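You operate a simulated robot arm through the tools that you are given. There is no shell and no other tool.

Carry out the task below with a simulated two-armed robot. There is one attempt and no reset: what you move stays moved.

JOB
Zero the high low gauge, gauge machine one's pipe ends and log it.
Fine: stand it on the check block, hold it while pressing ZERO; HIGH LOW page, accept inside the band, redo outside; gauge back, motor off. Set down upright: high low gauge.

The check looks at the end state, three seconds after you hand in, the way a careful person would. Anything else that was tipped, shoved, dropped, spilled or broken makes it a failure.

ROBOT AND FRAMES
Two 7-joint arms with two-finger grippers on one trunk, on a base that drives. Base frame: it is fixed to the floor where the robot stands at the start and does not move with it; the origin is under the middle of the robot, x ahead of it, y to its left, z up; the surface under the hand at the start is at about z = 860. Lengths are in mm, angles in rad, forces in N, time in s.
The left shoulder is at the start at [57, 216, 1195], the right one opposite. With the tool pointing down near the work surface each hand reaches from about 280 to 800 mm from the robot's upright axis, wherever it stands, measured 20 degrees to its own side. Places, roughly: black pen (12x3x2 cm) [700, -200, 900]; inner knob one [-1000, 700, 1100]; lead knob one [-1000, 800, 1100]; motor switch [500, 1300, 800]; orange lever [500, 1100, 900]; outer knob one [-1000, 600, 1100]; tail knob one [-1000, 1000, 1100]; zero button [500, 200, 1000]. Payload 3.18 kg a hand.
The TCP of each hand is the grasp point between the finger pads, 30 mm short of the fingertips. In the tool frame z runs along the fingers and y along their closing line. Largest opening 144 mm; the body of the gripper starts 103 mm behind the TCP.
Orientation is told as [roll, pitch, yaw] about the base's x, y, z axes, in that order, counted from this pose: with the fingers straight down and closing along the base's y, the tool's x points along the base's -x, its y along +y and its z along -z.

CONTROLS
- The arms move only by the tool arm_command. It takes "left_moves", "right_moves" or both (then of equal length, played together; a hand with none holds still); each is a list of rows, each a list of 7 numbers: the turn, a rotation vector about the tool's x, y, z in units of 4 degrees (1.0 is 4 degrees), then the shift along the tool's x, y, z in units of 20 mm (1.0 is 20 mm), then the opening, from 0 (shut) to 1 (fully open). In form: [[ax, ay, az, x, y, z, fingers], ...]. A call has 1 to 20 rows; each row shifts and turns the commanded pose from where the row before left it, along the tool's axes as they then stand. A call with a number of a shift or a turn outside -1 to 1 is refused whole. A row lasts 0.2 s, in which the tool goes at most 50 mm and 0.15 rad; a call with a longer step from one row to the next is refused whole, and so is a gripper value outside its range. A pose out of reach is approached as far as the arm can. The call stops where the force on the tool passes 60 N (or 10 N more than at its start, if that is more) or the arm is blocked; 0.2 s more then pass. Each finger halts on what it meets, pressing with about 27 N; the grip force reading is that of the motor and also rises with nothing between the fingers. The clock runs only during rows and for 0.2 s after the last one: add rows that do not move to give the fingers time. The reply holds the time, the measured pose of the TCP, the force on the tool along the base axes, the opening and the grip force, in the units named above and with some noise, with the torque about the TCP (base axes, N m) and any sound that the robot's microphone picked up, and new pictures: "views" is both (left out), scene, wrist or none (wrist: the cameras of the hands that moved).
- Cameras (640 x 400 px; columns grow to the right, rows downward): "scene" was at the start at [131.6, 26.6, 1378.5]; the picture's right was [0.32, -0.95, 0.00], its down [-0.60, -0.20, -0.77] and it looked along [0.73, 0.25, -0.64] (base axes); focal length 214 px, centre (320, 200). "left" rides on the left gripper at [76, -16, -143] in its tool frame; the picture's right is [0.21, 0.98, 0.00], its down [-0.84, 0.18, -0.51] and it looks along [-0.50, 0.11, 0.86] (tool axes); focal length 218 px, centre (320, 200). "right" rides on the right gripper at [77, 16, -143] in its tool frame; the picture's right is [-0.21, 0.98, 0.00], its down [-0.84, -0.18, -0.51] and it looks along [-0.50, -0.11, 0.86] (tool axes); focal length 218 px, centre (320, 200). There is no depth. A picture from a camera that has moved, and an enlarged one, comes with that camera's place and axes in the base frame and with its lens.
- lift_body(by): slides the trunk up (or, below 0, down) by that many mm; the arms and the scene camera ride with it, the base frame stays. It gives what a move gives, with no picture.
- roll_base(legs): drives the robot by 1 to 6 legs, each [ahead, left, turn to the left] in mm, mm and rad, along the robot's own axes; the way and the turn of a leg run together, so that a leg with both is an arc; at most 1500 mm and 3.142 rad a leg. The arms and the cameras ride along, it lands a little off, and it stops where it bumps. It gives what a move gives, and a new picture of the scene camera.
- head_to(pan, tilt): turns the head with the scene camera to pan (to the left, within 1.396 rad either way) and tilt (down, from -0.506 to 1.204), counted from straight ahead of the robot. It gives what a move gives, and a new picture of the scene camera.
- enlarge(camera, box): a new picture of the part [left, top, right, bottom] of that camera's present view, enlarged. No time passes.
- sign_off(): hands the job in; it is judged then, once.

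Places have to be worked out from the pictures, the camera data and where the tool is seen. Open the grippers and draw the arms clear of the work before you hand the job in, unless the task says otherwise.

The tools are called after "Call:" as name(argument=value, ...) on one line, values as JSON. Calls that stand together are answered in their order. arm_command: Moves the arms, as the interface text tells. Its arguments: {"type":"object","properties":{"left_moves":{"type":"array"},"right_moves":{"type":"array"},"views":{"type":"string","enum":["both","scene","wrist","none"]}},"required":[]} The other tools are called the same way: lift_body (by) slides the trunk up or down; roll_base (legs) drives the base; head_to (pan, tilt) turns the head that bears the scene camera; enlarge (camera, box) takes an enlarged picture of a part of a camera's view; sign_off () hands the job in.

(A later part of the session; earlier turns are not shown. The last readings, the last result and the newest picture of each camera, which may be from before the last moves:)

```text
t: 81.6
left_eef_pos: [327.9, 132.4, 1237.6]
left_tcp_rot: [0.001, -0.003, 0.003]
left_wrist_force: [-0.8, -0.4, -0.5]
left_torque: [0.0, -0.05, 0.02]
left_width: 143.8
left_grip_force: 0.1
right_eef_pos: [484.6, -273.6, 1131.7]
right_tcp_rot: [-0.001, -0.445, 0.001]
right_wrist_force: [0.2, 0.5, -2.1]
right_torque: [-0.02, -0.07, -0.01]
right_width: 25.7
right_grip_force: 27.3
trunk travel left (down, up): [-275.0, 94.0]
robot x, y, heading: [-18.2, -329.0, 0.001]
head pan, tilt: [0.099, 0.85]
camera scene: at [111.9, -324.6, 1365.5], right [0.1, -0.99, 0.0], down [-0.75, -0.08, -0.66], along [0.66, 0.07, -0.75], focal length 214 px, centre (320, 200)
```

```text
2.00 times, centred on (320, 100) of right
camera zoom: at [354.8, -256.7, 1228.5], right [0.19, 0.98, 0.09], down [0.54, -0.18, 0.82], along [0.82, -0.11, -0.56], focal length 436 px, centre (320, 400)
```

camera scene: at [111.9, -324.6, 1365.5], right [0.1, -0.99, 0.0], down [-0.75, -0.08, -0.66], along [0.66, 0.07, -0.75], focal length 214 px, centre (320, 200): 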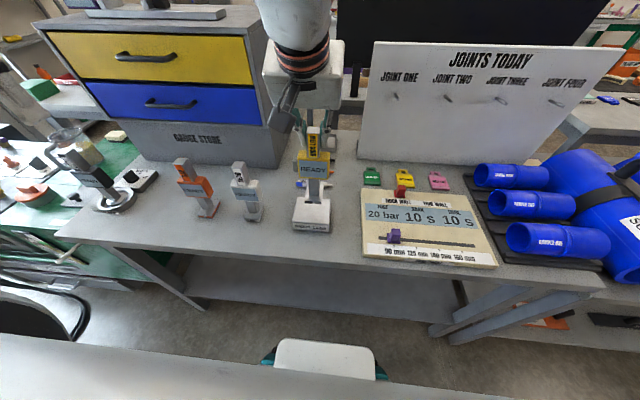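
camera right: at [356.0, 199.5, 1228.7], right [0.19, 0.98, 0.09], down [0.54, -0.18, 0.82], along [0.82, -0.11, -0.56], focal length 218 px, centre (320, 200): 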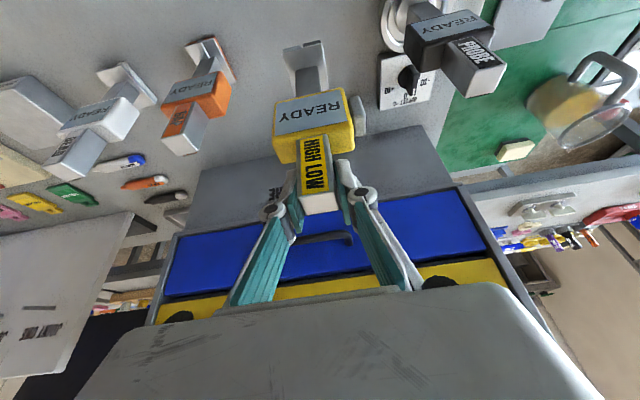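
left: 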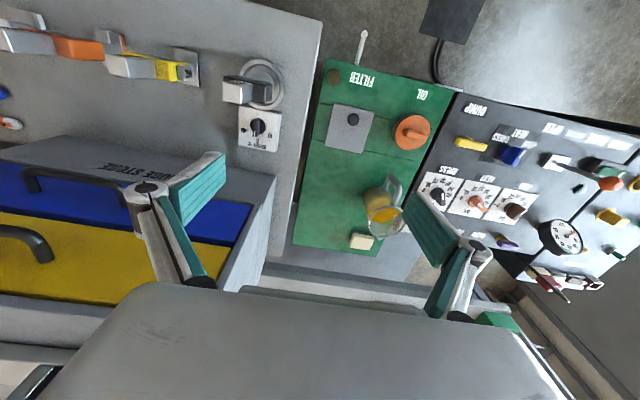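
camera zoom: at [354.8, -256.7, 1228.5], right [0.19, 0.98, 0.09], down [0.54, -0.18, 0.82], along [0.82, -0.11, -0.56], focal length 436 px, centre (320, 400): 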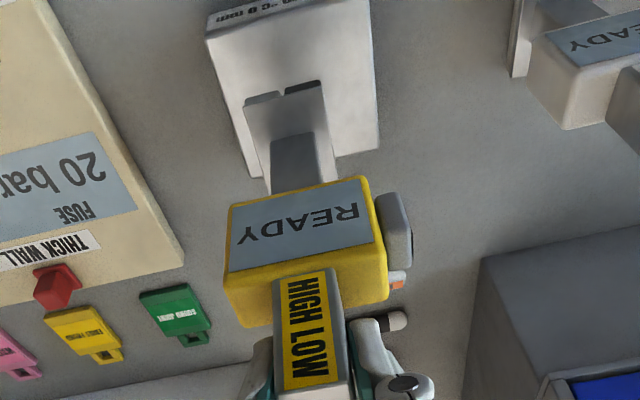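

Gauge is above the block. Lower most of the way.

Call:
arm_command(right_moves=[[0, 0, 0, 0.431, 0, 0.902, 0], [0, 0, 0, 0.431, 0, 0.902, 0], [0, 0, 0, 0.431, 0, 0.902, 0], [0, 0, 0, 0, 0, 0, 0]], views="both")

Call:
enlarge(camera="scene", box=[270, 120, 370, 250])

Call:
enlarge(camera="right", box=[220, 0, 420, 150])

```text
t: 82.6
left_eef_pos: [328.8, 131.5, 1235.8]
left_tcp_rot: [0.0, 0.0, 0.003]
left_wrist_force: [-0.2, 0.1, 0.5]
left_torque: [0.0, -0.03, 0.0]
left_width: 144.2
left_grip_force: 0.1
right_eef_pos: [484.1, -274.7, 1071.7]
right_tcp_rot: [0.0, -0.446, 0.0]
right_wrist_force: [0.3, -0.7, -3.1]
right_torque: [-0.02, -0.04, -0.04]
right_width: 25.7
right_grip_force: 27.4
trunk travel left (down, up): [-275.0, 94.0]
robot x, y, heading: [-16.5, -331.7, -0.003]
head pan, tilt: [0.099, 0.85]
camera scene: at [112.0, -324.5, 1365.5], right [0.1, -0.99, 0.0], down [-0.75, -0.08, -0.66], along [0.66, 0.07, -0.75], focal length 214 px, centre (320, 200)
camera right: at [355.2, -257.1, 1168.6], right [0.19, 0.98, 0.09], down [0.54, -0.18, 0.82], along [0.82, -0.11, -0.56], focal length 218 px, centre (320, 200)
```

scene: 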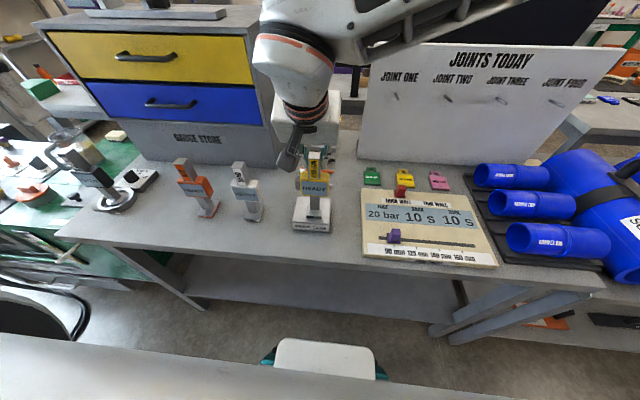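
right: 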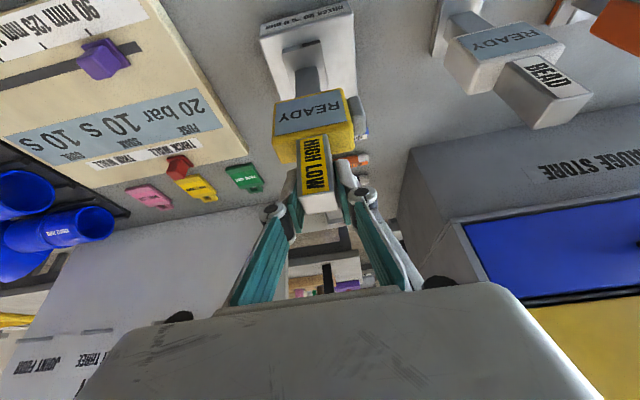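

```text
3.08 times, centred on (320, 185) of scene
camera zoom: at [112.0, -324.5, 1365.5], right [0.1, -0.99, 0.0], down [-0.75, -0.08, -0.66], along [0.66, 0.07, -0.75], focal length 660 px, centre (320, 246)
```

zoom: 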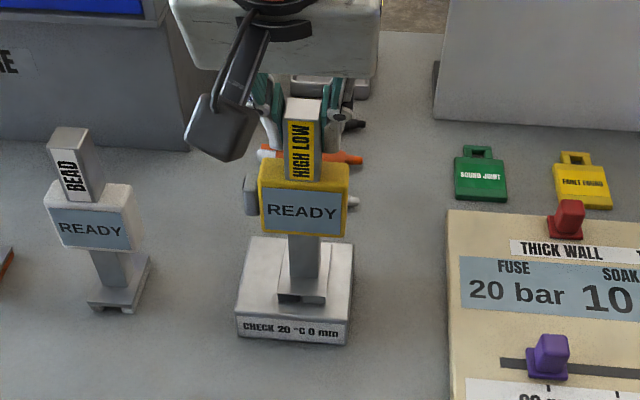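

```text
2.67 times, centred on (320, 75) of right
camera zoom: at [355.2, -257.1, 1168.6], right [0.19, 0.98, 0.09], down [0.54, -0.18, 0.82], along [0.82, -0.11, -0.56], focal length 582 px, centre (320, 533)
```

zoom: 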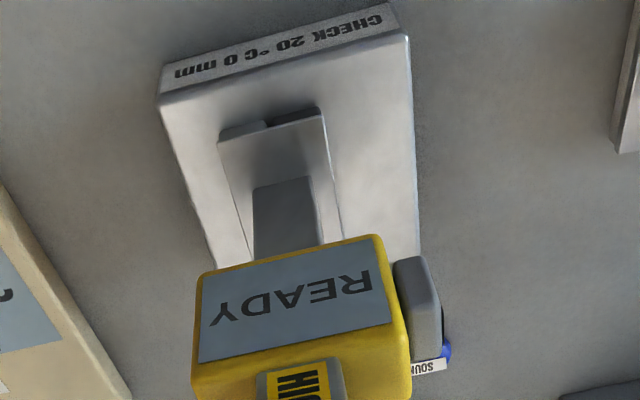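

Well centred over the block. Creep down in small steps until the force shows contact.

Call:
arm_command(right_moves=[[0, 0, 0, 0.086, 0, 0.18, 0], [0, 0, 0, 0.043, 0, 0.09, 0], [0, 0, 0, 0, 0, 0, 0]], views="none")

Call:
arm_command(right_moves=[[0, 0, 0, 0.043, 0, 0.09, 0], [0, 0, 0, 0, 0, 0, 0]], views="none")

Call:
arm_command(right_moves=[[0, 0, 0, 0.043, 0, 0.09, 0], [0, 0, 0, 0, 0, 0, 0]], views="none")

```text
t: 83.4
left_eef_pos: [327.0, 131.6, 1236.3]
left_tcp_rot: [-0.002, -0.001, 0.002]
left_wrist_force: [-0.2, -0.5, 0.6]
left_torque: [0.01, -0.02, 0.0]
left_width: 144.1
left_grip_force: 0.1
right_eef_pos: [484.4, -273.3, 1067.9]
right_tcp_rot: [-0.001, -0.447, 0.0]
right_wrist_force: [2.9, 1.9, 20.4]
right_torque: [0.1, -0.24, 0.01]
right_width: 26.1
right_grip_force: 27.6
trunk travel left (down, up): [-275.0, 94.0]
robot x, y, heading: [-13.0, -329.3, 0.002]
head pan, tilt: [0.099, 0.85]
```

```text
t: 84.0
left_eef_pos: [328.6, 131.6, 1236.5]
left_tcp_rot: [0.0, -0.003, 0.004]
left_wrist_force: [-1.1, 0.6, 0.2]
left_torque: [-0.01, 0.02, 0.02]
left_width: 144.1
left_grip_force: 0.0
right_eef_pos: [483.8, -271.6, 1065.3]
right_tcp_rot: [-0.003, -0.446, -0.001]
right_wrist_force: [5.1, 2.5, 20.2]
right_torque: [0.11, -0.34, 0.0]
right_width: 25.9
right_grip_force: 27.1
trunk travel left (down, up): [-275.0, 94.0]
robot x, y, heading: [-17.1, -332.2, 0.001]
head pan, tilt: [0.099, 0.85]
```

```text
t: 84.6
left_eef_pos: [327.3, 131.6, 1236.5]
left_tcp_rot: [0.0, -0.001, 0.002]
left_wrist_force: [0.3, 0.4, 0.1]
left_torque: [-0.03, -0.01, -0.01]
left_width: 144.0
left_grip_force: 0.2
right_eef_pos: [483.2, -273.2, 1062.8]
right_tcp_rot: [-0.001, -0.447, -0.001]
right_wrist_force: [2.5, 2.3, 20.1]
right_torque: [0.06, -0.18, -0.01]
right_width: 25.9
right_grip_force: 26.9
trunk travel left (down, up): [-275.0, 94.0]
robot x, y, heading: [-15.8, -330.5, 0.001]
head pan, tilt: [0.099, 0.85]
```

The gauge rests on the block, held at about 20 N. Now turn the left hand (fingers shut) so it can press the ZERO button from the left.

Call:
arm_command(left_moves=[[0, 0, 1, 0, 0, 0, 0.8], [0, 0, 1, 0, 0, 0, 0.6], [0, 0, 1, 0, 0, 0, 0.4], [0, 0, 1, 0, 0, 0, 0.2], [0, 0, 1, 0, 0, 0, 0], [0, 0, 1, 0, 0, 0, 0], [0, 0, 1, 0, 0, 0, 0], [0, 0, 1, 0, 0, 0, 0], [0, 0, 1, 0, 0, 0, 0], [0, 0, 1, 0, 0, 0, 0], [0, 0, 1, 0, 0, 0, 0], [0, 0, 1, 0, 0, 0, 0], [0, 0, 1, 0, 0, 0, 0], [0, 0, 1, 0, 0, 0, 0], [0, 0, 1, 0, 0, 0, 0], [0, 0, 1, 0, 0, 0, 0], [0, 0, 1, 0, 0, 0, 0], [0, 0, 1, 0, 0, 0, 0], [0, 0, 1, 0, 0, 0, 0], [0, 0, 1, 0, 0, 0, 0]], views="scene")

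```text
t: 88.8
left_eef_pos: [327.2, 131.7, 1236.2]
left_tcp_rot: [0.002, -0.001, -1.395]
left_wrist_force: [0.4, -0.3, 0.3]
left_torque: [0.01, -0.01, 0.01]
left_width: 0.0
left_grip_force: 26.8
right_eef_pos: [483.9, -274.4, 1063.6]
right_tcp_rot: [-0.001, -0.445, 0.001]
right_wrist_force: [-0.2, 2.5, 11.8]
right_torque: [0.03, -0.06, 0.0]
right_width: 25.8
right_grip_force: 27.0
trunk travel left (down, up): [-275.0, 94.0]
robot x, y, heading: [-19.8, -326.4, 0.005]
head pan, tilt: [0.099, 0.85]
camera scene: at [111.2, -324.4, 1365.6], right [0.1, -0.99, 0.0], down [-0.75, -0.08, -0.66], along [0.66, 0.07, -0.75], focal length 214 px, centre (320, 200)
```

scene: 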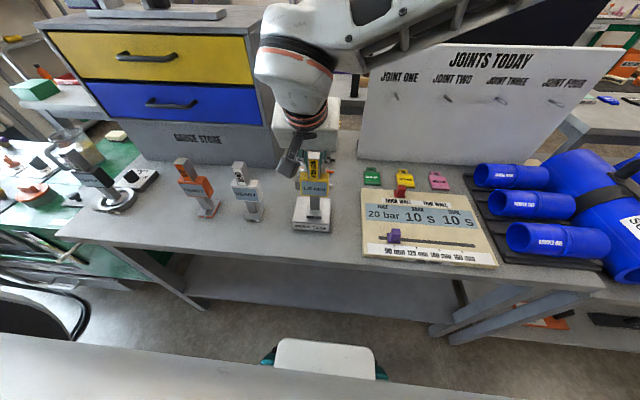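

Call:
enlarge(camera="scene", box=[270, 130, 350, 240])

Call:
arm_command(left_moves=[[0, 0, 1, 0, 0, 0, 0], [0, 0, 1, 0, 0, 0, 0], [0, -1, 0.5, 0, 0, 0, 0], [0, -1, 0, 0, 0, 0, 0], [0, -1, 0, 0, 0, 0, 0], [0, -1, 0, 0, 0, 0, 0], [0, -1, 0, 0, 0, 0, 0], [0, -1, 0, 0, 0, 0, 0], [0, -1, 0, 0, 0, 0, 0], [0, -1, 0, 0, 0, 0, 0]], views="both")

```text
3.64 times, centred on (310, 185) of scene
camera zoom: at [111.2, -324.4, 1365.6], right [0.1, -0.99, 0.0], down [-0.75, -0.08, -0.66], along [0.66, 0.07, -0.75], focal length 780 px, centre (356, 254)
```

zoom: 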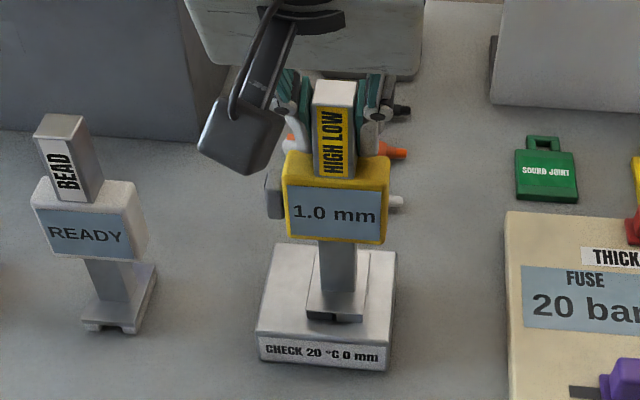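

```text
t: 91.0
left_eef_pos: [327.2, 131.3, 1237.1]
left_tcp_rot: [0.003, -0.559, -1.57]
left_wrist_force: [0.6, 0.1, -0.2]
left_torque: [0.0, 0.02, -0.01]
left_width: 0.0
left_grip_force: 26.5
right_eef_pos: [483.4, -272.9, 1063.3]
right_tcp_rot: [-0.004, -0.445, 0.0]
right_wrist_force: [-1.2, 1.9, 8.0]
right_torque: [0.12, 0.03, -0.05]
right_width: 25.7
right_grip_force: 27.0
trunk travel left (down, up): [-275.0, 94.0]
robot x, y, heading: [-16.9, -331.3, -0.001]
head pan, tilt: [0.099, 0.85]
camera scene: at [111.2, -324.2, 1365.5], right [0.1, -0.99, 0.0], down [-0.75, -0.08, -0.66], along [0.66, 0.07, -0.75], focal length 214 px, centre (320, 200)
camera left: at [311.6, 273.5, 1317.0], right [0.98, 0.18, -0.11], down [0.18, -0.44, 0.88], along [0.11, -0.88, -0.47], focal length 218 px, centre (320, 200)
```

scene: 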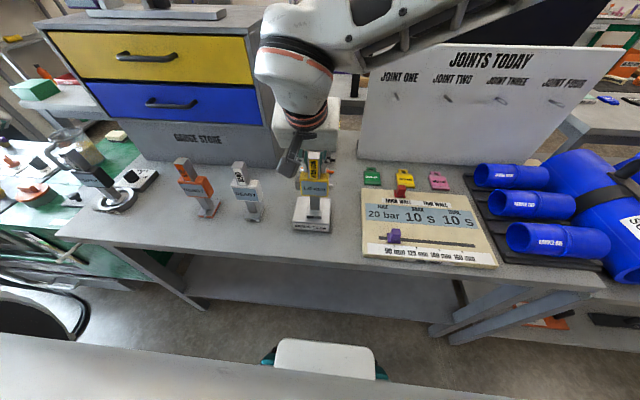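
left: 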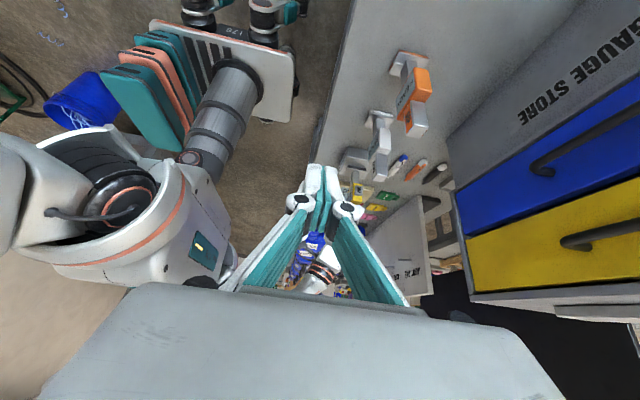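

The gauge reads 1.0 mm on the 0 mm block, so it needs zeroing. Bring the left hand toward the left side of the gauge.

Call:
arm_command(left_moves=[[0, 0, 0, -0.686, 0.654, 0.954, 0], [0, 0, 0, -0.686, 0.654, 0.954, 0], [0, 0, 0, -0.686, 0.654, 0.954, 0], [0, 0, 0, -0.686, 0.654, 0.954, 0], [0, 0, 0, -0.686, 0.654, 0.954, 0], [0, 0, 0, -0.686, 0.654, 0.954, 0], [0, 0, 0, -0.686, 0.654, 0.954, 0], [0, 0, 0, -0.686, 0.654, 0.954, 0], [0, 0, 0, -0.686, 0.654, 0.954, 0], [0, 0, 0, -0.686, 0.654, 0.954, 0], [0, 0, 0, -0.686, 0.654, 0.954, 0], [0, 0, 0, -0.686, 0.654, 0.954, 0]], views="both")

Call:
enlarge(camera="left", box=[220, 60, 440, 240])

Call:
enlarge(camera="scene", box=[220, 80, 360, 240])

```text
t: 93.6
left_eef_pos: [486.3, -129.7, 1129.7]
left_tcp_rot: [0.003, -0.56, -1.57]
left_wrist_force: [0.8, -0.1, 0.1]
left_torque: [-0.02, 0.01, 0.01]
left_width: 0.2
left_grip_force: 27.4
right_eef_pos: [483.0, -273.1, 1062.1]
right_tcp_rot: [-0.001, -0.445, 0.001]
right_wrist_force: [-1.0, 1.6, 5.4]
right_torque: [0.26, -0.01, 0.0]
right_width: 25.6
right_grip_force: 26.9
trunk travel left (down, up): [-275.0, 94.0]
robot x, y, heading: [-21.2, -333.7, 0.003]
head pan, tilt: [0.099, 0.85]
camera scene: at [111.5, -324.7, 1365.5], right [0.1, -0.99, 0.0], down [-0.75, -0.08, -0.66], along [0.66, 0.07, -0.75], focal length 214 px, centre (320, 200)
camera left: at [470.2, 11.1, 1210.2], right [0.98, 0.18, -0.11], down [0.18, -0.44, 0.88], along [0.11, -0.88, -0.47], focal length 218 px, centre (320, 200)
```

scene: 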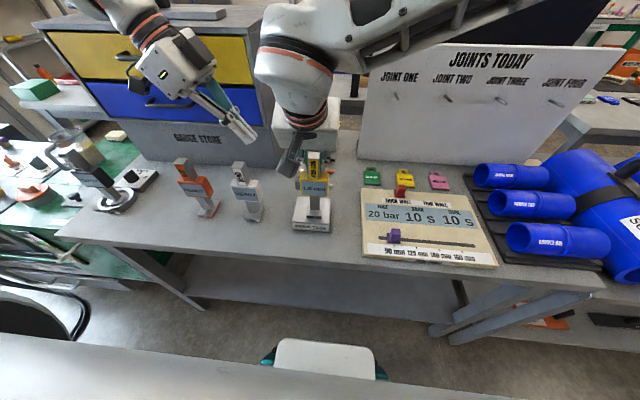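
left: 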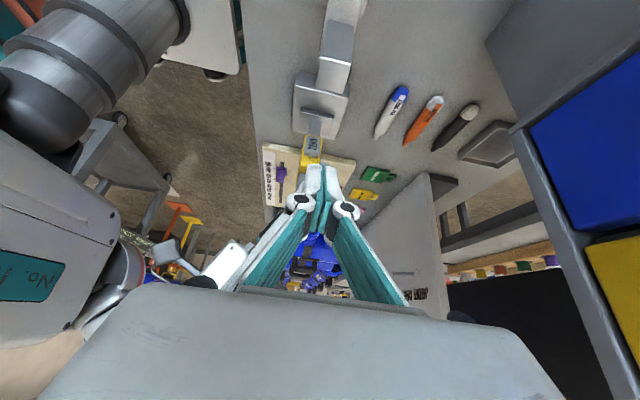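

```text
2.22 times, centred on (330, 150) of left
camera zoom: at [470.2, 11.1, 1210.2], right [0.98, 0.18, -0.11], down [0.18, -0.44, 0.88], along [0.11, -0.88, -0.47], focal length 485 px, centre (298, 311)
```

zoom: 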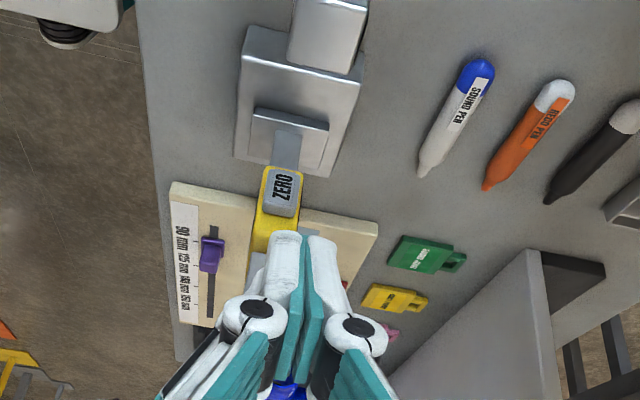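

```text
2.50 times, centred on (290, 160) of scene
camera zoom: at [111.5, -324.7, 1365.5], right [0.1, -0.99, 0.0], down [-0.75, -0.08, -0.66], along [0.66, 0.07, -0.75], focal length 536 px, centre (395, 300)
```

zoom: 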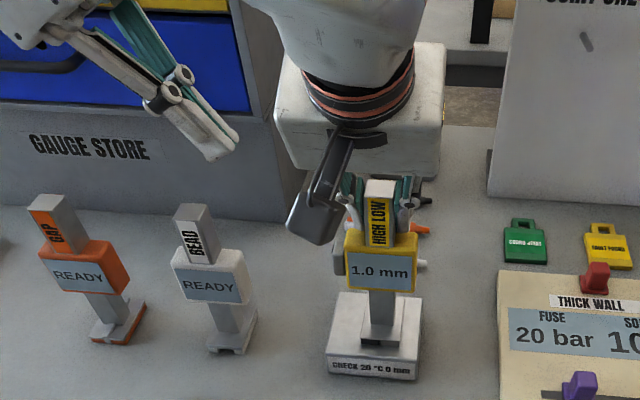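

The ZERO button is at about (481,-224,1001). Lower the left hand to the approach point beside it.

Call:
arm_command(left_moves=[[0, 0, 0, 0.242, -0.033, 0.94, 0], [0, 0, 0, 0.242, -0.033, 0.94, 0], [0, 0, 0, 0.242, -0.033, 0.94, 0], [0, 0, 0, 0.242, -0.033, 0.94, 0], [0, 0, 0, 0.242, -0.033, 0.94, 0], [0, 0, 0, 0.242, -0.033, 0.94, 0]], views="both")

Call:
enlarge(camera="left", box=[220, 60, 440, 240])

Call:
enlarge(camera="scene", box=[220, 80, 360, 240])

```text
t: 95.0
left_eef_pos: [482.2, -163.5, 1019.5]
left_tcp_rot: [0.005, -0.561, -1.569]
left_wrist_force: [-0.2, 0.0, 0.1]
left_torque: [-0.06, -0.02, -0.01]
left_width: 0.1
left_grip_force: 27.0
right_eef_pos: [483.1, -274.3, 1062.9]
right_tcp_rot: [-0.001, -0.444, -0.001]
right_wrist_force: [-0.6, 0.4, 4.8]
right_torque: [0.02, 0.0, -0.02]
right_width: 25.7
right_grip_force: 26.9
trunk travel left (down, up): [-275.0, 94.0]
robot x, y, heading: [-17.4, -330.2, 0.002]
head pan, tilt: [0.099, 0.85]
camera scene: at [111.6, -324.5, 1365.5], right [0.1, -0.99, 0.0], down [-0.75, -0.08, -0.66], along [0.66, 0.07, -0.75], focal length 214 px, centre (320, 200)
camera left: at [466.5, -22.7, 1099.0], right [0.98, 0.18, -0.11], down [0.18, -0.44, 0.88], along [0.11, -0.88, -0.47], focal length 218 px, centre (320, 200)
```

scene: 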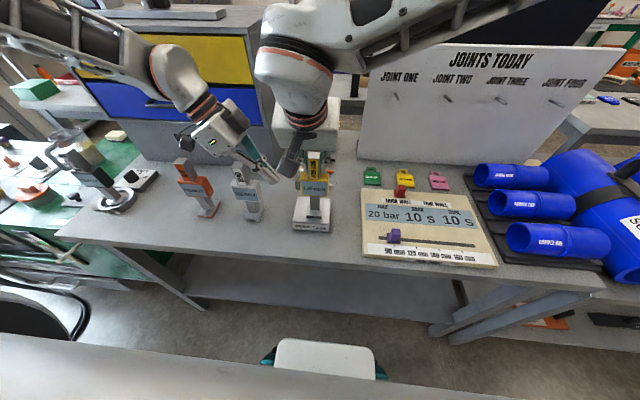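
left: 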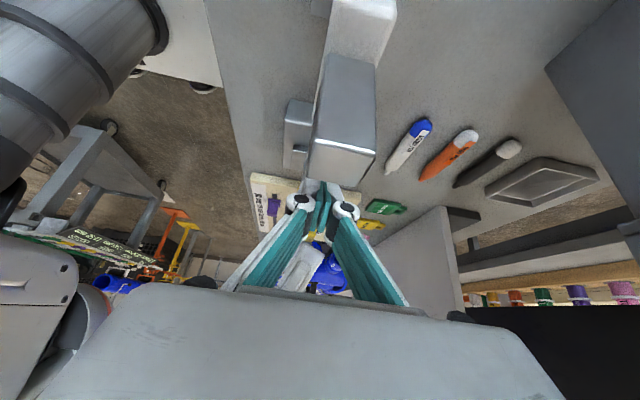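

```text
2.22 times, centred on (330, 150) of left
camera zoom: at [466.5, -22.7, 1099.0], right [0.98, 0.18, -0.11], down [0.18, -0.44, 0.88], along [0.11, -0.88, -0.47], focal length 485 px, centre (298, 311)
```

zoom: 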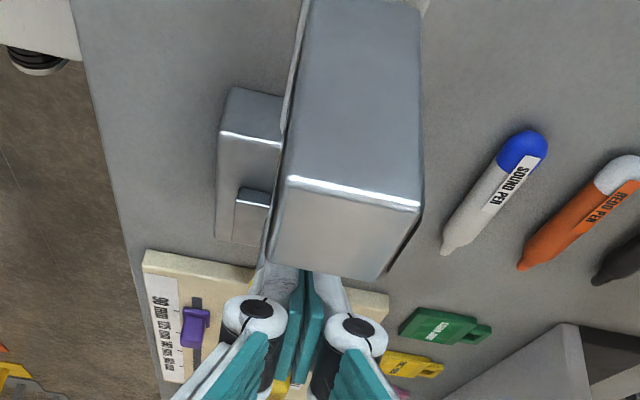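

```text
2.50 times, centred on (290, 160) of scene
camera zoom: at [111.6, -324.5, 1365.5], right [0.1, -0.99, 0.0], down [-0.75, -0.08, -0.66], along [0.66, 0.07, -0.75], focal length 536 px, centre (395, 300)
```

zoom: 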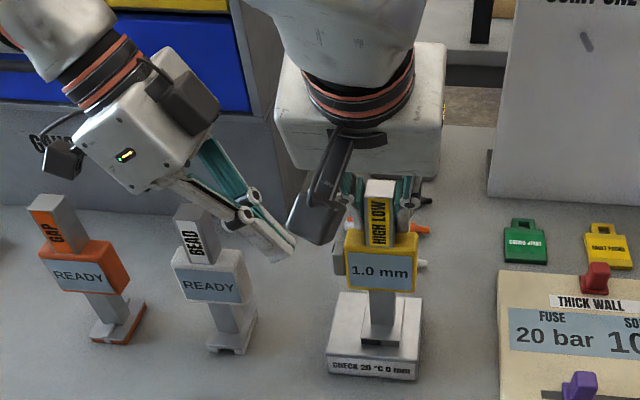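

Clear on both sides. Push toward the button: first 24 mm, then small steps watching the force and display.

Call:
arm_command(left_moves=[[0, 0, 0, -0.51, 0, 0.318, 0], [0, 0, 0, -0.51, 0, 0.318, 0], [0, 0, 0, 0, 0, 0, 0]], views="none")

Call:
enlarge(camera="scene", box=[250, 120, 350, 220])

Call:
enlarge(camera="right", box=[220, 0, 480, 200])

```text
t: 95.8
left_eef_pos: [482.0, -186.8, 1019.9]
left_tcp_rot: [0.004, -0.559, -1.569]
left_wrist_force: [0.2, -0.4, 0.5]
left_torque: [-0.01, 0.0, 0.01]
left_width: 0.0
left_grip_force: 26.6
right_eef_pos: [482.5, -273.6, 1062.6]
right_tcp_rot: [-0.004, -0.445, 0.001]
right_wrist_force: [-1.6, 1.3, 5.0]
right_torque: [0.03, 0.02, 0.0]
right_width: 25.6
right_grip_force: 27.1
trunk travel left (down, up): [-275.0, 94.0]
robot x, y, heading: [-17.9, -331.1, 0.001]
head pan, tilt: [0.099, 0.85]
```

```text
4.00 times, centred on (300, 170) of scene
camera zoom: at [111.5, -324.4, 1365.5], right [0.1, -0.99, 0.0], down [-0.75, -0.08, -0.66], along [0.66, 0.07, -0.75], focal length 858 px, centre (400, 320)
```

zoom: 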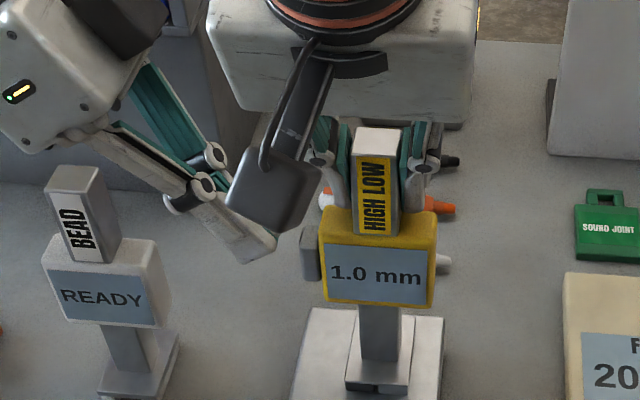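

```text
2.00 times, centred on (350, 100) of right
camera zoom: at [354.1, -256.4, 1159.2], right [0.19, 0.98, 0.09], down [0.54, -0.18, 0.82], along [0.82, -0.11, -0.56], focal length 436 px, centre (260, 400)
```

zoom: 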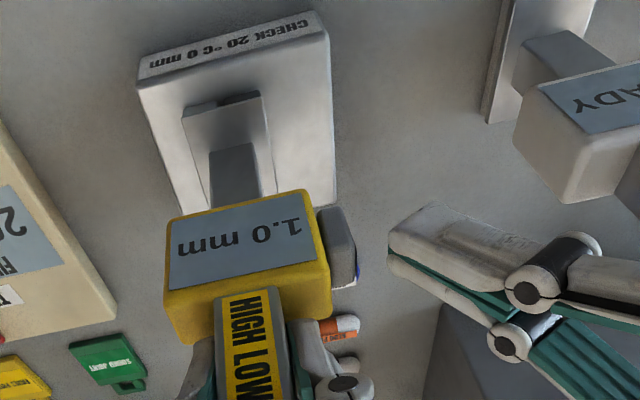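

The fingertip is level with the button, about 14–18 mm away. Continue in small steps.

Call:
arm_command(left_moves=[[0, 0, 0, -0.424, 0, 0.265, 0], [0, 0, 0, 0, 0, 0, 0]], views="none")

Call:
arm_command(left_moves=[[0, 0, 0, -0.127, 0, 0.08, 0], [0, 0, 0, 0, 0, 0, 0]], views="none")

Call:
enlarge(camera="right", box=[220, 0, 480, 200])

```text
t: 96.4
left_eef_pos: [482.5, -197.9, 1018.6]
left_tcp_rot: [0.003, -0.56, -1.57]
left_wrist_force: [-0.4, 0.5, 0.4]
left_torque: [0.01, 0.02, 0.01]
left_width: 0.1
left_grip_force: 26.9
right_eef_pos: [483.8, -272.8, 1063.5]
right_tcp_rot: [-0.002, -0.444, 0.0]
right_wrist_force: [-1.6, 0.8, 4.7]
right_torque: [0.05, 0.03, -0.02]
right_width: 25.8
right_grip_force: 27.0
trunk travel left (down, up): [-275.0, 94.0]
robot x, y, heading: [-13.6, -335.5, -0.001]
head pan, tilt: [0.099, 0.85]
```

```text
t: 97.0
left_eef_pos: [484.2, -201.7, 1019.1]
left_tcp_rot: [0.003, -0.559, -1.569]
left_wrist_force: [0.5, -0.2, 0.5]
left_torque: [-0.01, 0.01, 0.01]
left_width: 0.2
left_grip_force: 27.3
right_eef_pos: [482.9, -274.3, 1062.7]
right_tcp_rot: [-0.002, -0.445, 0.0]
right_wrist_force: [-0.5, 0.5, 4.2]
right_torque: [0.03, 0.0, 0.01]
right_width: 26.0
right_grip_force: 27.0
trunk travel left (down, up): [-275.0, 94.0]
robot x, y, heading: [-15.4, -331.7, 0.001]
head pan, tilt: [0.099, 0.85]
```

```text
2.00 times, centred on (350, 100) of right
camera zoom: at [354.2, -256.4, 1159.1], right [0.19, 0.98, 0.09], down [0.54, -0.18, 0.82], along [0.82, -0.11, -0.56], focal length 436 px, centre (260, 400)
```

zoom: 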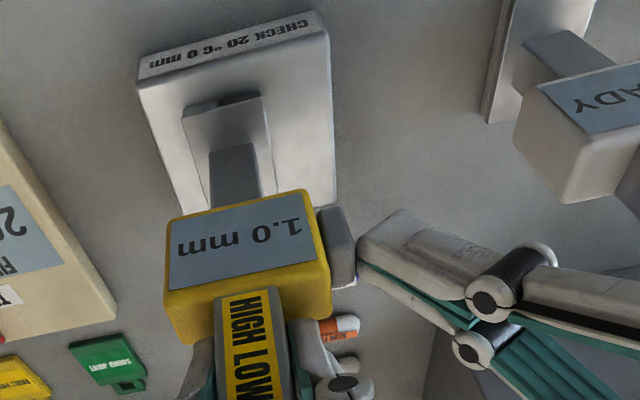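

Call:
arm_command(left_moves=[[0, 0, 0, -0.127, 0, 0.08, 0], [0, 0, 0, 0, 0, 0, 0]], views="none")

Call:
arm_command(left_moves=[[0, 0, 0, -0.127, 0, 0.08, 0], [0, 0, 0, 0, 0, 0, 0]], views="none")

Call:
enlarge(camera="right", box=[220, 0, 480, 200])

```text
t: 97.6
left_eef_pos: [483.2, -203.7, 1018.8]
left_tcp_rot: [0.004, -0.558, -1.569]
left_wrist_force: [0.8, -0.5, 0.2]
left_torque: [0.02, 0.0, 0.0]
left_width: 6.0
left_grip_force: 27.1
right_eef_pos: [482.5, -272.9, 1063.5]
right_tcp_rot: [-0.002, -0.445, 0.002]
right_wrist_force: [-1.8, 0.0, 4.8]
right_torque: [0.01, -0.01, 0.01]
right_width: 25.7
right_grip_force: 26.7
trunk travel left (down, up): [-275.0, 94.0]
robot x, y, heading: [-15.9, -329.2, 0.007]
head pan, tilt: [0.099, 0.85]
```

```text
t: 98.2
left_eef_pos: [482.1, -206.4, 1018.2]
left_tcp_rot: [0.004, -0.558, -1.567]
left_wrist_force: [-1.2, 1.4, -0.4]
left_torque: [0.03, 0.05, -0.01]
left_width: 6.1
left_grip_force: 26.9
right_eef_pos: [484.0, -273.7, 1063.9]
right_tcp_rot: [-0.003, -0.445, 0.0]
right_wrist_force: [-1.0, -1.2, 4.2]
right_torque: [-0.03, 0.02, 0.01]
right_width: 25.7
right_grip_force: 27.2
trunk travel left (down, up): [-275.0, 94.0]
robot x, y, heading: [-19.0, -331.8, 0.001]
head pan, tilt: [0.099, 0.85]
heard: click
```

```text
2.00 times, centred on (350, 100) of right
camera zoom: at [354.2, -256.4, 1159.1], right [0.19, 0.98, 0.09], down [0.54, -0.18, 0.82], along [0.82, -0.11, -0.56], focal length 436 px, centre (260, 400)
```

zoom: 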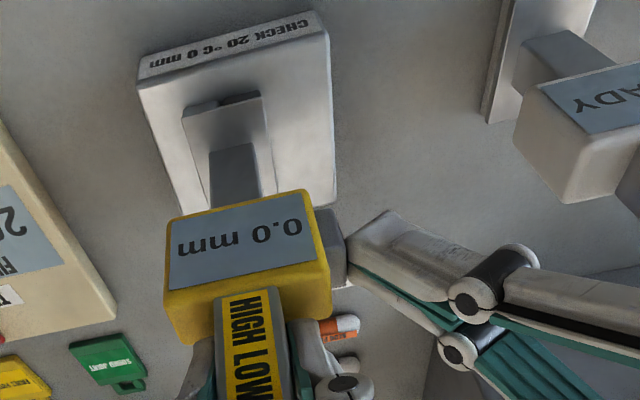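

A click and the display reads 0.0 mm: zeroed. Withdraw the left hand the way it came.

Call:
arm_command(left_moves=[[0, 0, 0, 0.424, 0, -0.265, 0], [0, 0, 0, 0.636, 0, -0.397, 0], [0, 0, 0, 0.636, 0, -0.397, 0], [0, 0, 0, -0.25, 0, -0.94, 0], [0, 0, 0, -0.25, 0, -0.94, 0], [0, 0, 0, -0.25, 0, -0.94, 0], [0, 0, 0, -0.25, 0, -0.94, 0], [0, 0, 0, -0.25, 0, -0.94, 0], [0, 0, 0, -0.25, 0, -0.94, 0], [0, 0, 0, -0.25, 0, -0.94, 0]], views="none")

Call:
arm_command(left_moves=[[0, 0, 0, 0.686, -0.654, -0.954, 0], [0, 0, 0, 0.686, -0.654, -0.954, 0], [0, 0, 0, 0.686, -0.654, -0.954, 0], [0, 0, 0, 0.686, -0.654, -0.954, 0], [0, 0, 0, 0.686, -0.654, -0.954, 0], [0, 0, 0, 0.686, -0.654, -0.954, 0], [0, 0, 0, 0.686, -0.654, -0.7, 0], [0, 0, 0, 0.686, -0.654, -0.7, 0], [0, 0, 0, 0.686, -0.654, -0.4, 0], [0, 0, 0, 0.686, -0.654, -0.4, 0]], views="scene")

Call:
enlarge(camera="scene", box=[250, 120, 350, 220])

```text
t: 100.4
left_eef_pos: [484.5, -126.0, 1146.0]
left_tcp_rot: [0.004, -0.559, -1.569]
left_wrist_force: [-0.2, 0.7, 0.5]
left_torque: [-0.01, -0.04, 0.02]
left_width: 0.0
left_grip_force: 26.5
right_eef_pos: [484.3, -273.2, 1063.2]
right_tcp_rot: [-0.002, -0.445, 0.0]
right_wrist_force: [-0.3, 0.1, 4.2]
right_torque: [-0.05, -0.01, 0.03]
right_width: 25.9
right_grip_force: 26.8
trunk travel left (down, up): [-275.0, 94.0]
robot x, y, heading: [-16.5, -332.5, -0.001]
head pan, tilt: [0.099, 0.85]
```

```text
t: 102.6
left_eef_pos: [349.0, 73.2, 1208.7]
left_tcp_rot: [0.003, -0.558, -1.569]
left_wrist_force: [-0.6, -0.2, 0.5]
left_torque: [-0.01, 0.02, -0.02]
left_width: 0.0
left_grip_force: 27.0
right_eef_pos: [483.4, -273.4, 1063.3]
right_tcp_rot: [-0.005, -0.446, 0.001]
right_wrist_force: [-0.8, -0.9, 3.7]
right_torque: [0.03, -0.08, -0.03]
right_width: 25.5
right_grip_force: 26.9
trunk travel left (down, up): [-275.0, 94.0]
robot x, y, heading: [-16.9, -333.9, 0.001]
head pan, tilt: [0.099, 0.85]
camera scene: at [111.7, -324.2, 1365.5], right [0.1, -0.99, 0.0], down [-0.75, -0.08, -0.66], along [0.66, 0.07, -0.75], focal length 214 px, centre (320, 200)
```

scene: 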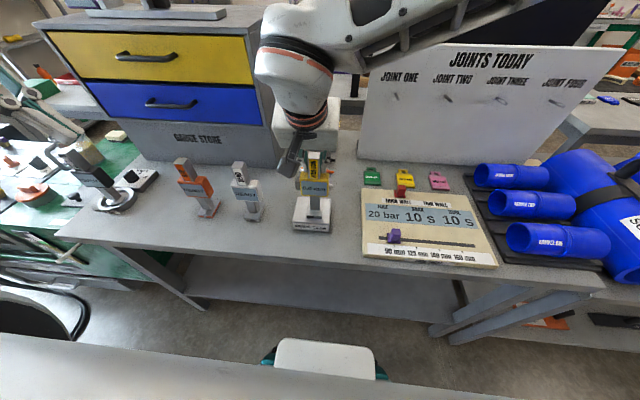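

```text
4.00 times, centred on (300, 170) of scene
camera zoom: at [111.7, -324.2, 1365.5], right [0.1, -0.99, 0.0], down [-0.75, -0.08, -0.66], along [0.66, 0.07, -0.75], focal length 858 px, centre (400, 320)
```

zoom: 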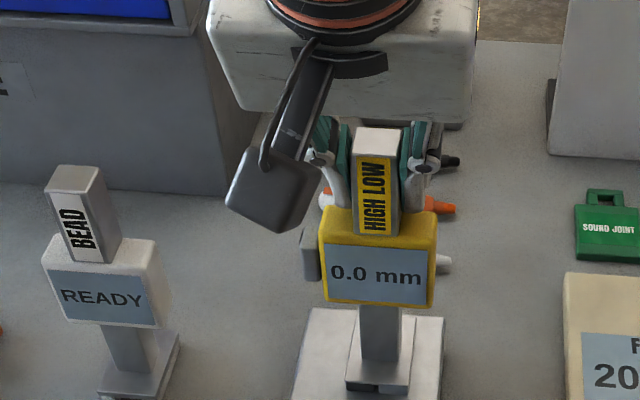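

Display steady at 0.0 mm. Lift the gauge off the block.

Call:
arm_command(right_moves=[[0, 0, 0, -0.215, 0, -0.451, 0], [0, 0, 0, -0.431, 0, -0.902, 0], [0, 0, 0, -0.431, 0, -0.902, 0], [0, 0, 0, -0.431, 0, -0.902, 0], [0, 0, 0, -0.431, 0, -0.902, 0], [0, 0, 0, -0.431, 0, -0.902, 0], [0, 0, 0, -0.431, 0, -0.902, 0], [0, 0, 0, -0.215, 0, -0.451, 0]], views="both")

Call:
enlarge(camera="right", box=[220, 0, 480, 200])

```text
t: 104.4
left_eef_pos: [350.0, 71.9, 1208.7]
left_tcp_rot: [0.004, -0.559, -1.567]
left_wrist_force: [-0.2, 0.3, 0.2]
left_torque: [-0.03, -0.02, -0.03]
left_width: 0.0
left_grip_force: 27.2
right_eef_pos: [483.3, -275.0, 1202.0]
right_tcp_rot: [-0.002, -0.443, 0.001]
right_wrist_force: [0.9, 0.5, -3.3]
right_torque: [0.01, 0.01, 0.0]
right_width: 25.6
right_grip_force: 27.2
trunk travel left (down, up): [-275.0, 94.0]
robot x, y, heading: [-15.9, -331.8, 0.002]
head pan, tilt: [0.099, 0.85]
camera scene: at [112.1, -324.4, 1365.4], right [0.1, -0.99, 0.0], down [-0.75, -0.08, -0.66], along [0.66, 0.07, -0.75], focal length 214 px, centre (320, 200)
camera right: at [354.4, -257.4, 1299.8], right [0.19, 0.98, 0.09], down [0.54, -0.18, 0.82], along [0.82, -0.11, -0.56], focal length 218 px, centre (320, 200)
```

scene: 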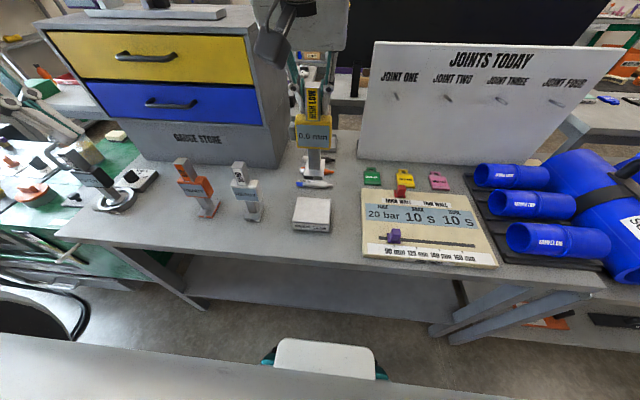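
right: 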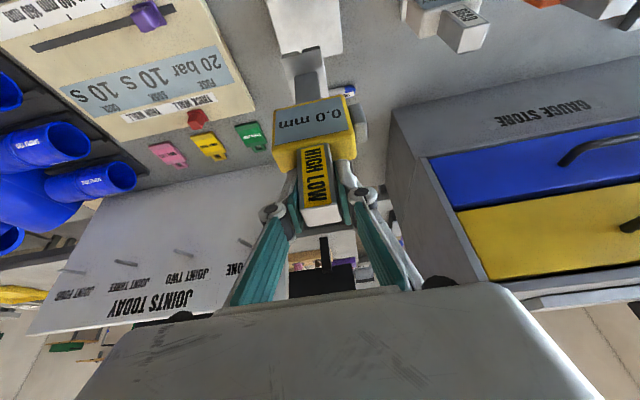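

```text
2.00 times, centred on (350, 100) of right
camera zoom: at [354.4, -257.4, 1299.8], right [0.19, 0.98, 0.09], down [0.54, -0.18, 0.82], along [0.82, -0.11, -0.56], focal length 436 px, centre (260, 400)
```

zoom: 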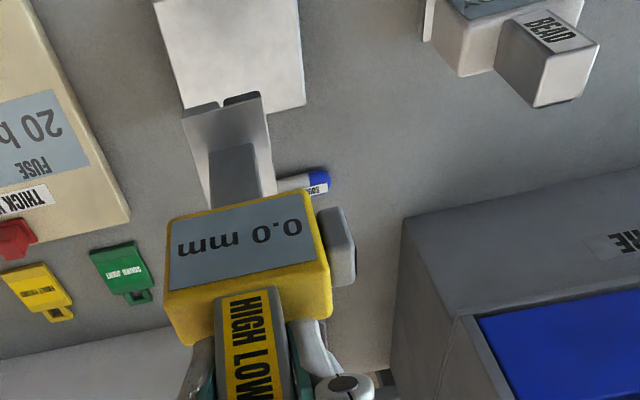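

The gauge is zeroed and held. Raise the trunk and bring the right hand to its own side for the machine.

Call:
lift_body(by=90)

Call:
arm_command(right_moves=[[0, 0, 0, 0, -1, 0, 0], [0, 0, 0, 0, -1, 0, 0], [0, 0, 0, 0, -1, 0, 0], [0, 0, 0, 0, -1, 0, 0], [0, 0, 0, 0, -1, 0, 0], [0, 0, 0, 0, -1, 0, 0], [0, 0, 0, 0, -1, 0, 0], [0, 0, 0, 0, -1, 0, 0], [0, 0, 0, 0, -1, 0, 0], [0, 0, 0, 0, -1, 0, 0], [0, 0, 0, 0, -1, 0, 0], [0, 0, 0, 0, -1, 0, 0]], views="scene")

```text
t: 105.7
left_eef_pos: [351.2, 73.3, 1300.0]
left_tcp_rot: [0.001, -0.56, -1.567]
left_wrist_force: [0.0, -0.6, -0.3]
left_torque: [-0.02, -0.01, 0.01]
left_width: 0.1
left_grip_force: 27.2
right_eef_pos: [483.5, -273.2, 1291.4]
right_tcp_rot: [-0.003, -0.446, -0.002]
right_wrist_force: [0.2, -0.7, -2.5]
right_torque: [-0.02, -0.05, 0.01]
right_width: 25.7
right_grip_force: 27.3
trunk travel left (down, up): [-365.0, 4.0]
robot x, y, heading: [-17.0, -329.5, 0.004]
head pan, tilt: [0.099, 0.85]
```

```text
t: 108.3
left_eef_pos: [351.1, 72.0, 1301.2]
left_tcp_rot: [0.004, -0.559, -1.57]
left_wrist_force: [0.0, -1.4, -0.3]
left_torque: [0.05, -0.01, 0.0]
left_width: 0.1
left_grip_force: 27.2
right_eef_pos: [484.7, -514.2, 1291.5]
right_tcp_rot: [-0.001, -0.446, 0.001]
right_wrist_force: [0.9, -0.3, -3.5]
right_torque: [0.02, -0.01, 0.03]
right_width: 25.7
right_grip_force: 26.4
trunk travel left (down, up): [-365.0, 4.0]
robot x, y, heading: [-17.4, -332.3, -0.0]
head pan, tilt: [0.099, 0.85]
camera scene: at [101.9, -325.7, 1455.8], right [0.1, -0.99, 0.0], down [-0.75, -0.08, -0.66], along [0.66, 0.07, -0.75], focal length 214 px, centre (320, 200)
```

scene: 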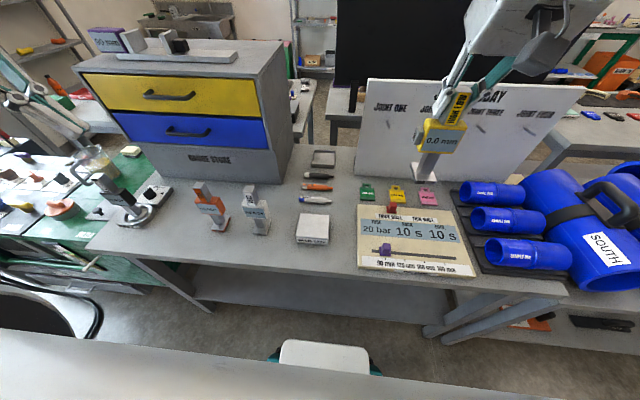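

Call:
roll_base(legs=[[-250, 0, 0], [0, 0, 3.14]])

Call:
head_to(pan=-0.4, tilt=0.55)

```text
t: 117.4
left_eef_pos: [-636.4, -733.6, 1299.6]
left_tcp_rot: [0.003, -0.558, 1.563]
left_wrist_force: [0.6, 0.5, 0.2]
left_torque: [-0.02, 0.0, 0.01]
left_width: 0.0
left_grip_force: 26.6
right_eef_pos: [-765.3, -145.9, 1291.7]
right_tcp_rot: [-0.001, -0.445, 3.133]
right_wrist_force: [0.1, -0.2, -2.9]
right_torque: [0.0, -0.01, 0.0]
right_width: 25.6
right_grip_force: 26.9
trunk travel left (down, up): [-365.0, 4.0]
robot x, y, heading: [-262.7, -329.8, 3.134]
head pan, tilt: [0.099, 0.85]
camera scene: at [-384.3, -339.7, 1455.8], right [-0.09, 1.0, 0.0], down [0.75, 0.07, -0.66], along [-0.66, -0.06, -0.75], focal length 214 px, centre (320, 200)
```

scene: 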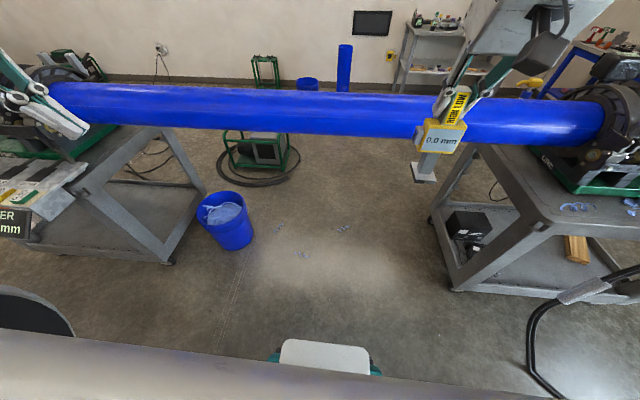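

```text
t: 118.4
left_eef_pos: [-637.7, -733.8, 1299.8]
left_tcp_rot: [0.003, -0.559, 1.563]
left_wrist_force: [0.1, 0.4, -0.1]
left_torque: [0.0, 0.01, -0.02]
left_width: 0.1
left_grip_force: 27.2
right_eef_pos: [-764.9, -145.0, 1291.2]
right_tcp_rot: [-0.002, -0.444, 3.133]
right_wrist_force: [0.3, -0.7, -2.7]
right_torque: [0.02, 0.0, 0.02]
right_width: 25.9
right_grip_force: 27.4
trunk travel left (down, up): [-365.0, 4.0]
robot x, y, heading: [-266.8, -332.8, 3.139]
head pan, tilt: [-0.4, 0.55]
camera scene: at [-388.9, -297.0, 1481.2], right [0.4, 0.92, 0.0], down [0.48, -0.21, -0.85], along [-0.78, 0.34, -0.52], focal length 214 px, centre (320, 200)
```

scene: 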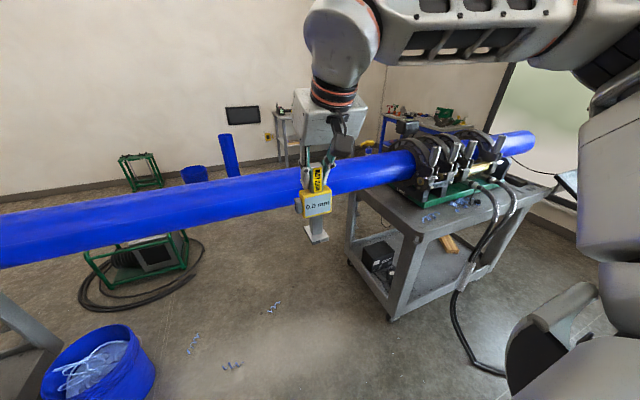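

There's a sign on the cart to the left that may hold limits; look at it.

Call:
head_to(pan=0.7, tilt=0.75)

```text
t: 119.7
left_eef_pos: [-636.3, -732.2, 1299.3]
left_tcp_rot: [0.005, -0.558, 1.564]
left_wrist_force: [-0.1, -0.8, 0.5]
left_torque: [0.01, 0.01, 0.01]
left_width: 0.2
left_grip_force: 27.5
right_eef_pos: [-765.4, -145.5, 1291.6]
right_tcp_rot: [-0.004, -0.445, 3.132]
right_wrist_force: [-1.5, -0.1, -2.8]
right_torque: [0.0, 0.0, -0.02]
right_width: 25.7
right_grip_force: 26.6
trunk travel left (down, up): [-365.0, 4.0]
robot x, y, heading: [-268.0, -330.0, 3.13]
head pan, tilt: [0.7, 0.75]
camera scene: at [-370.3, -385.3, 1463.8], right [-0.64, 0.77, 0.0], down [0.53, 0.43, -0.73], along [-0.56, -0.47, -0.68], focal length 214 px, centre (320, 200)
```

scene: 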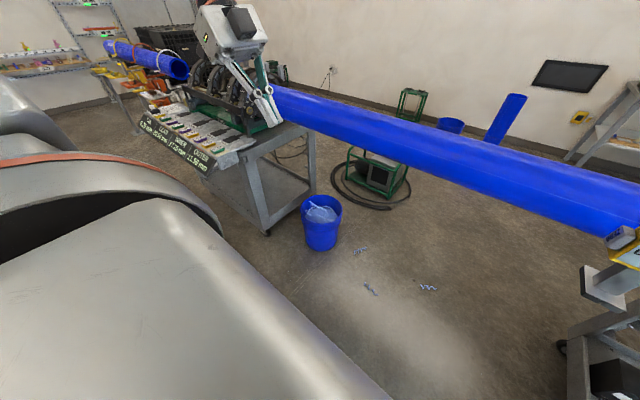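

Call:
enlarge(camera="scene", box=[130, 90, 260, 180])

Call:
enlarge(camera="scene", box=[140, 30, 290, 150])

```text
4.44 times, centred on (195, 135) of scene
camera zoom: at [-370.3, -385.3, 1463.8], right [-0.64, 0.77, 0.0], down [0.53, 0.43, -0.73], along [-0.56, -0.47, -0.68], focal length 953 px, centre (876, 489)
```

zoom: 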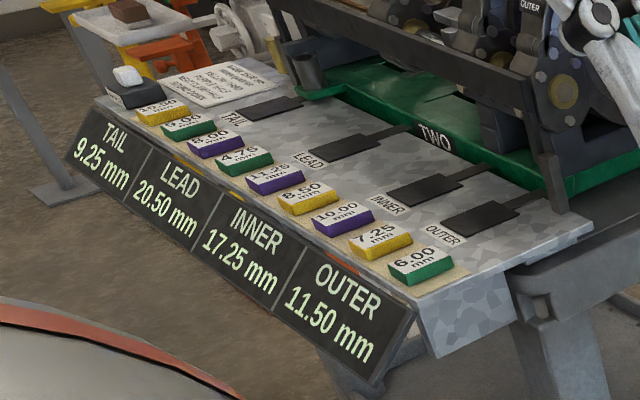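

```text
3.33 times, centred on (215, 90) of scene
camera zoom: at [-370.3, -385.3, 1463.8], right [-0.64, 0.77, 0.0], down [0.53, 0.43, -0.73], along [-0.56, -0.47, -0.68], focal length 715 px, centre (670, 567)
```

zoom: 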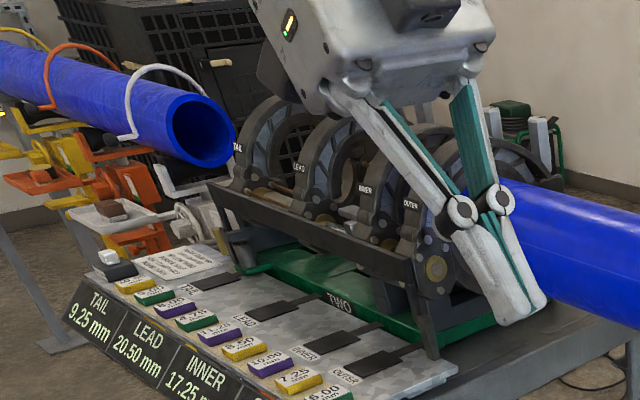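

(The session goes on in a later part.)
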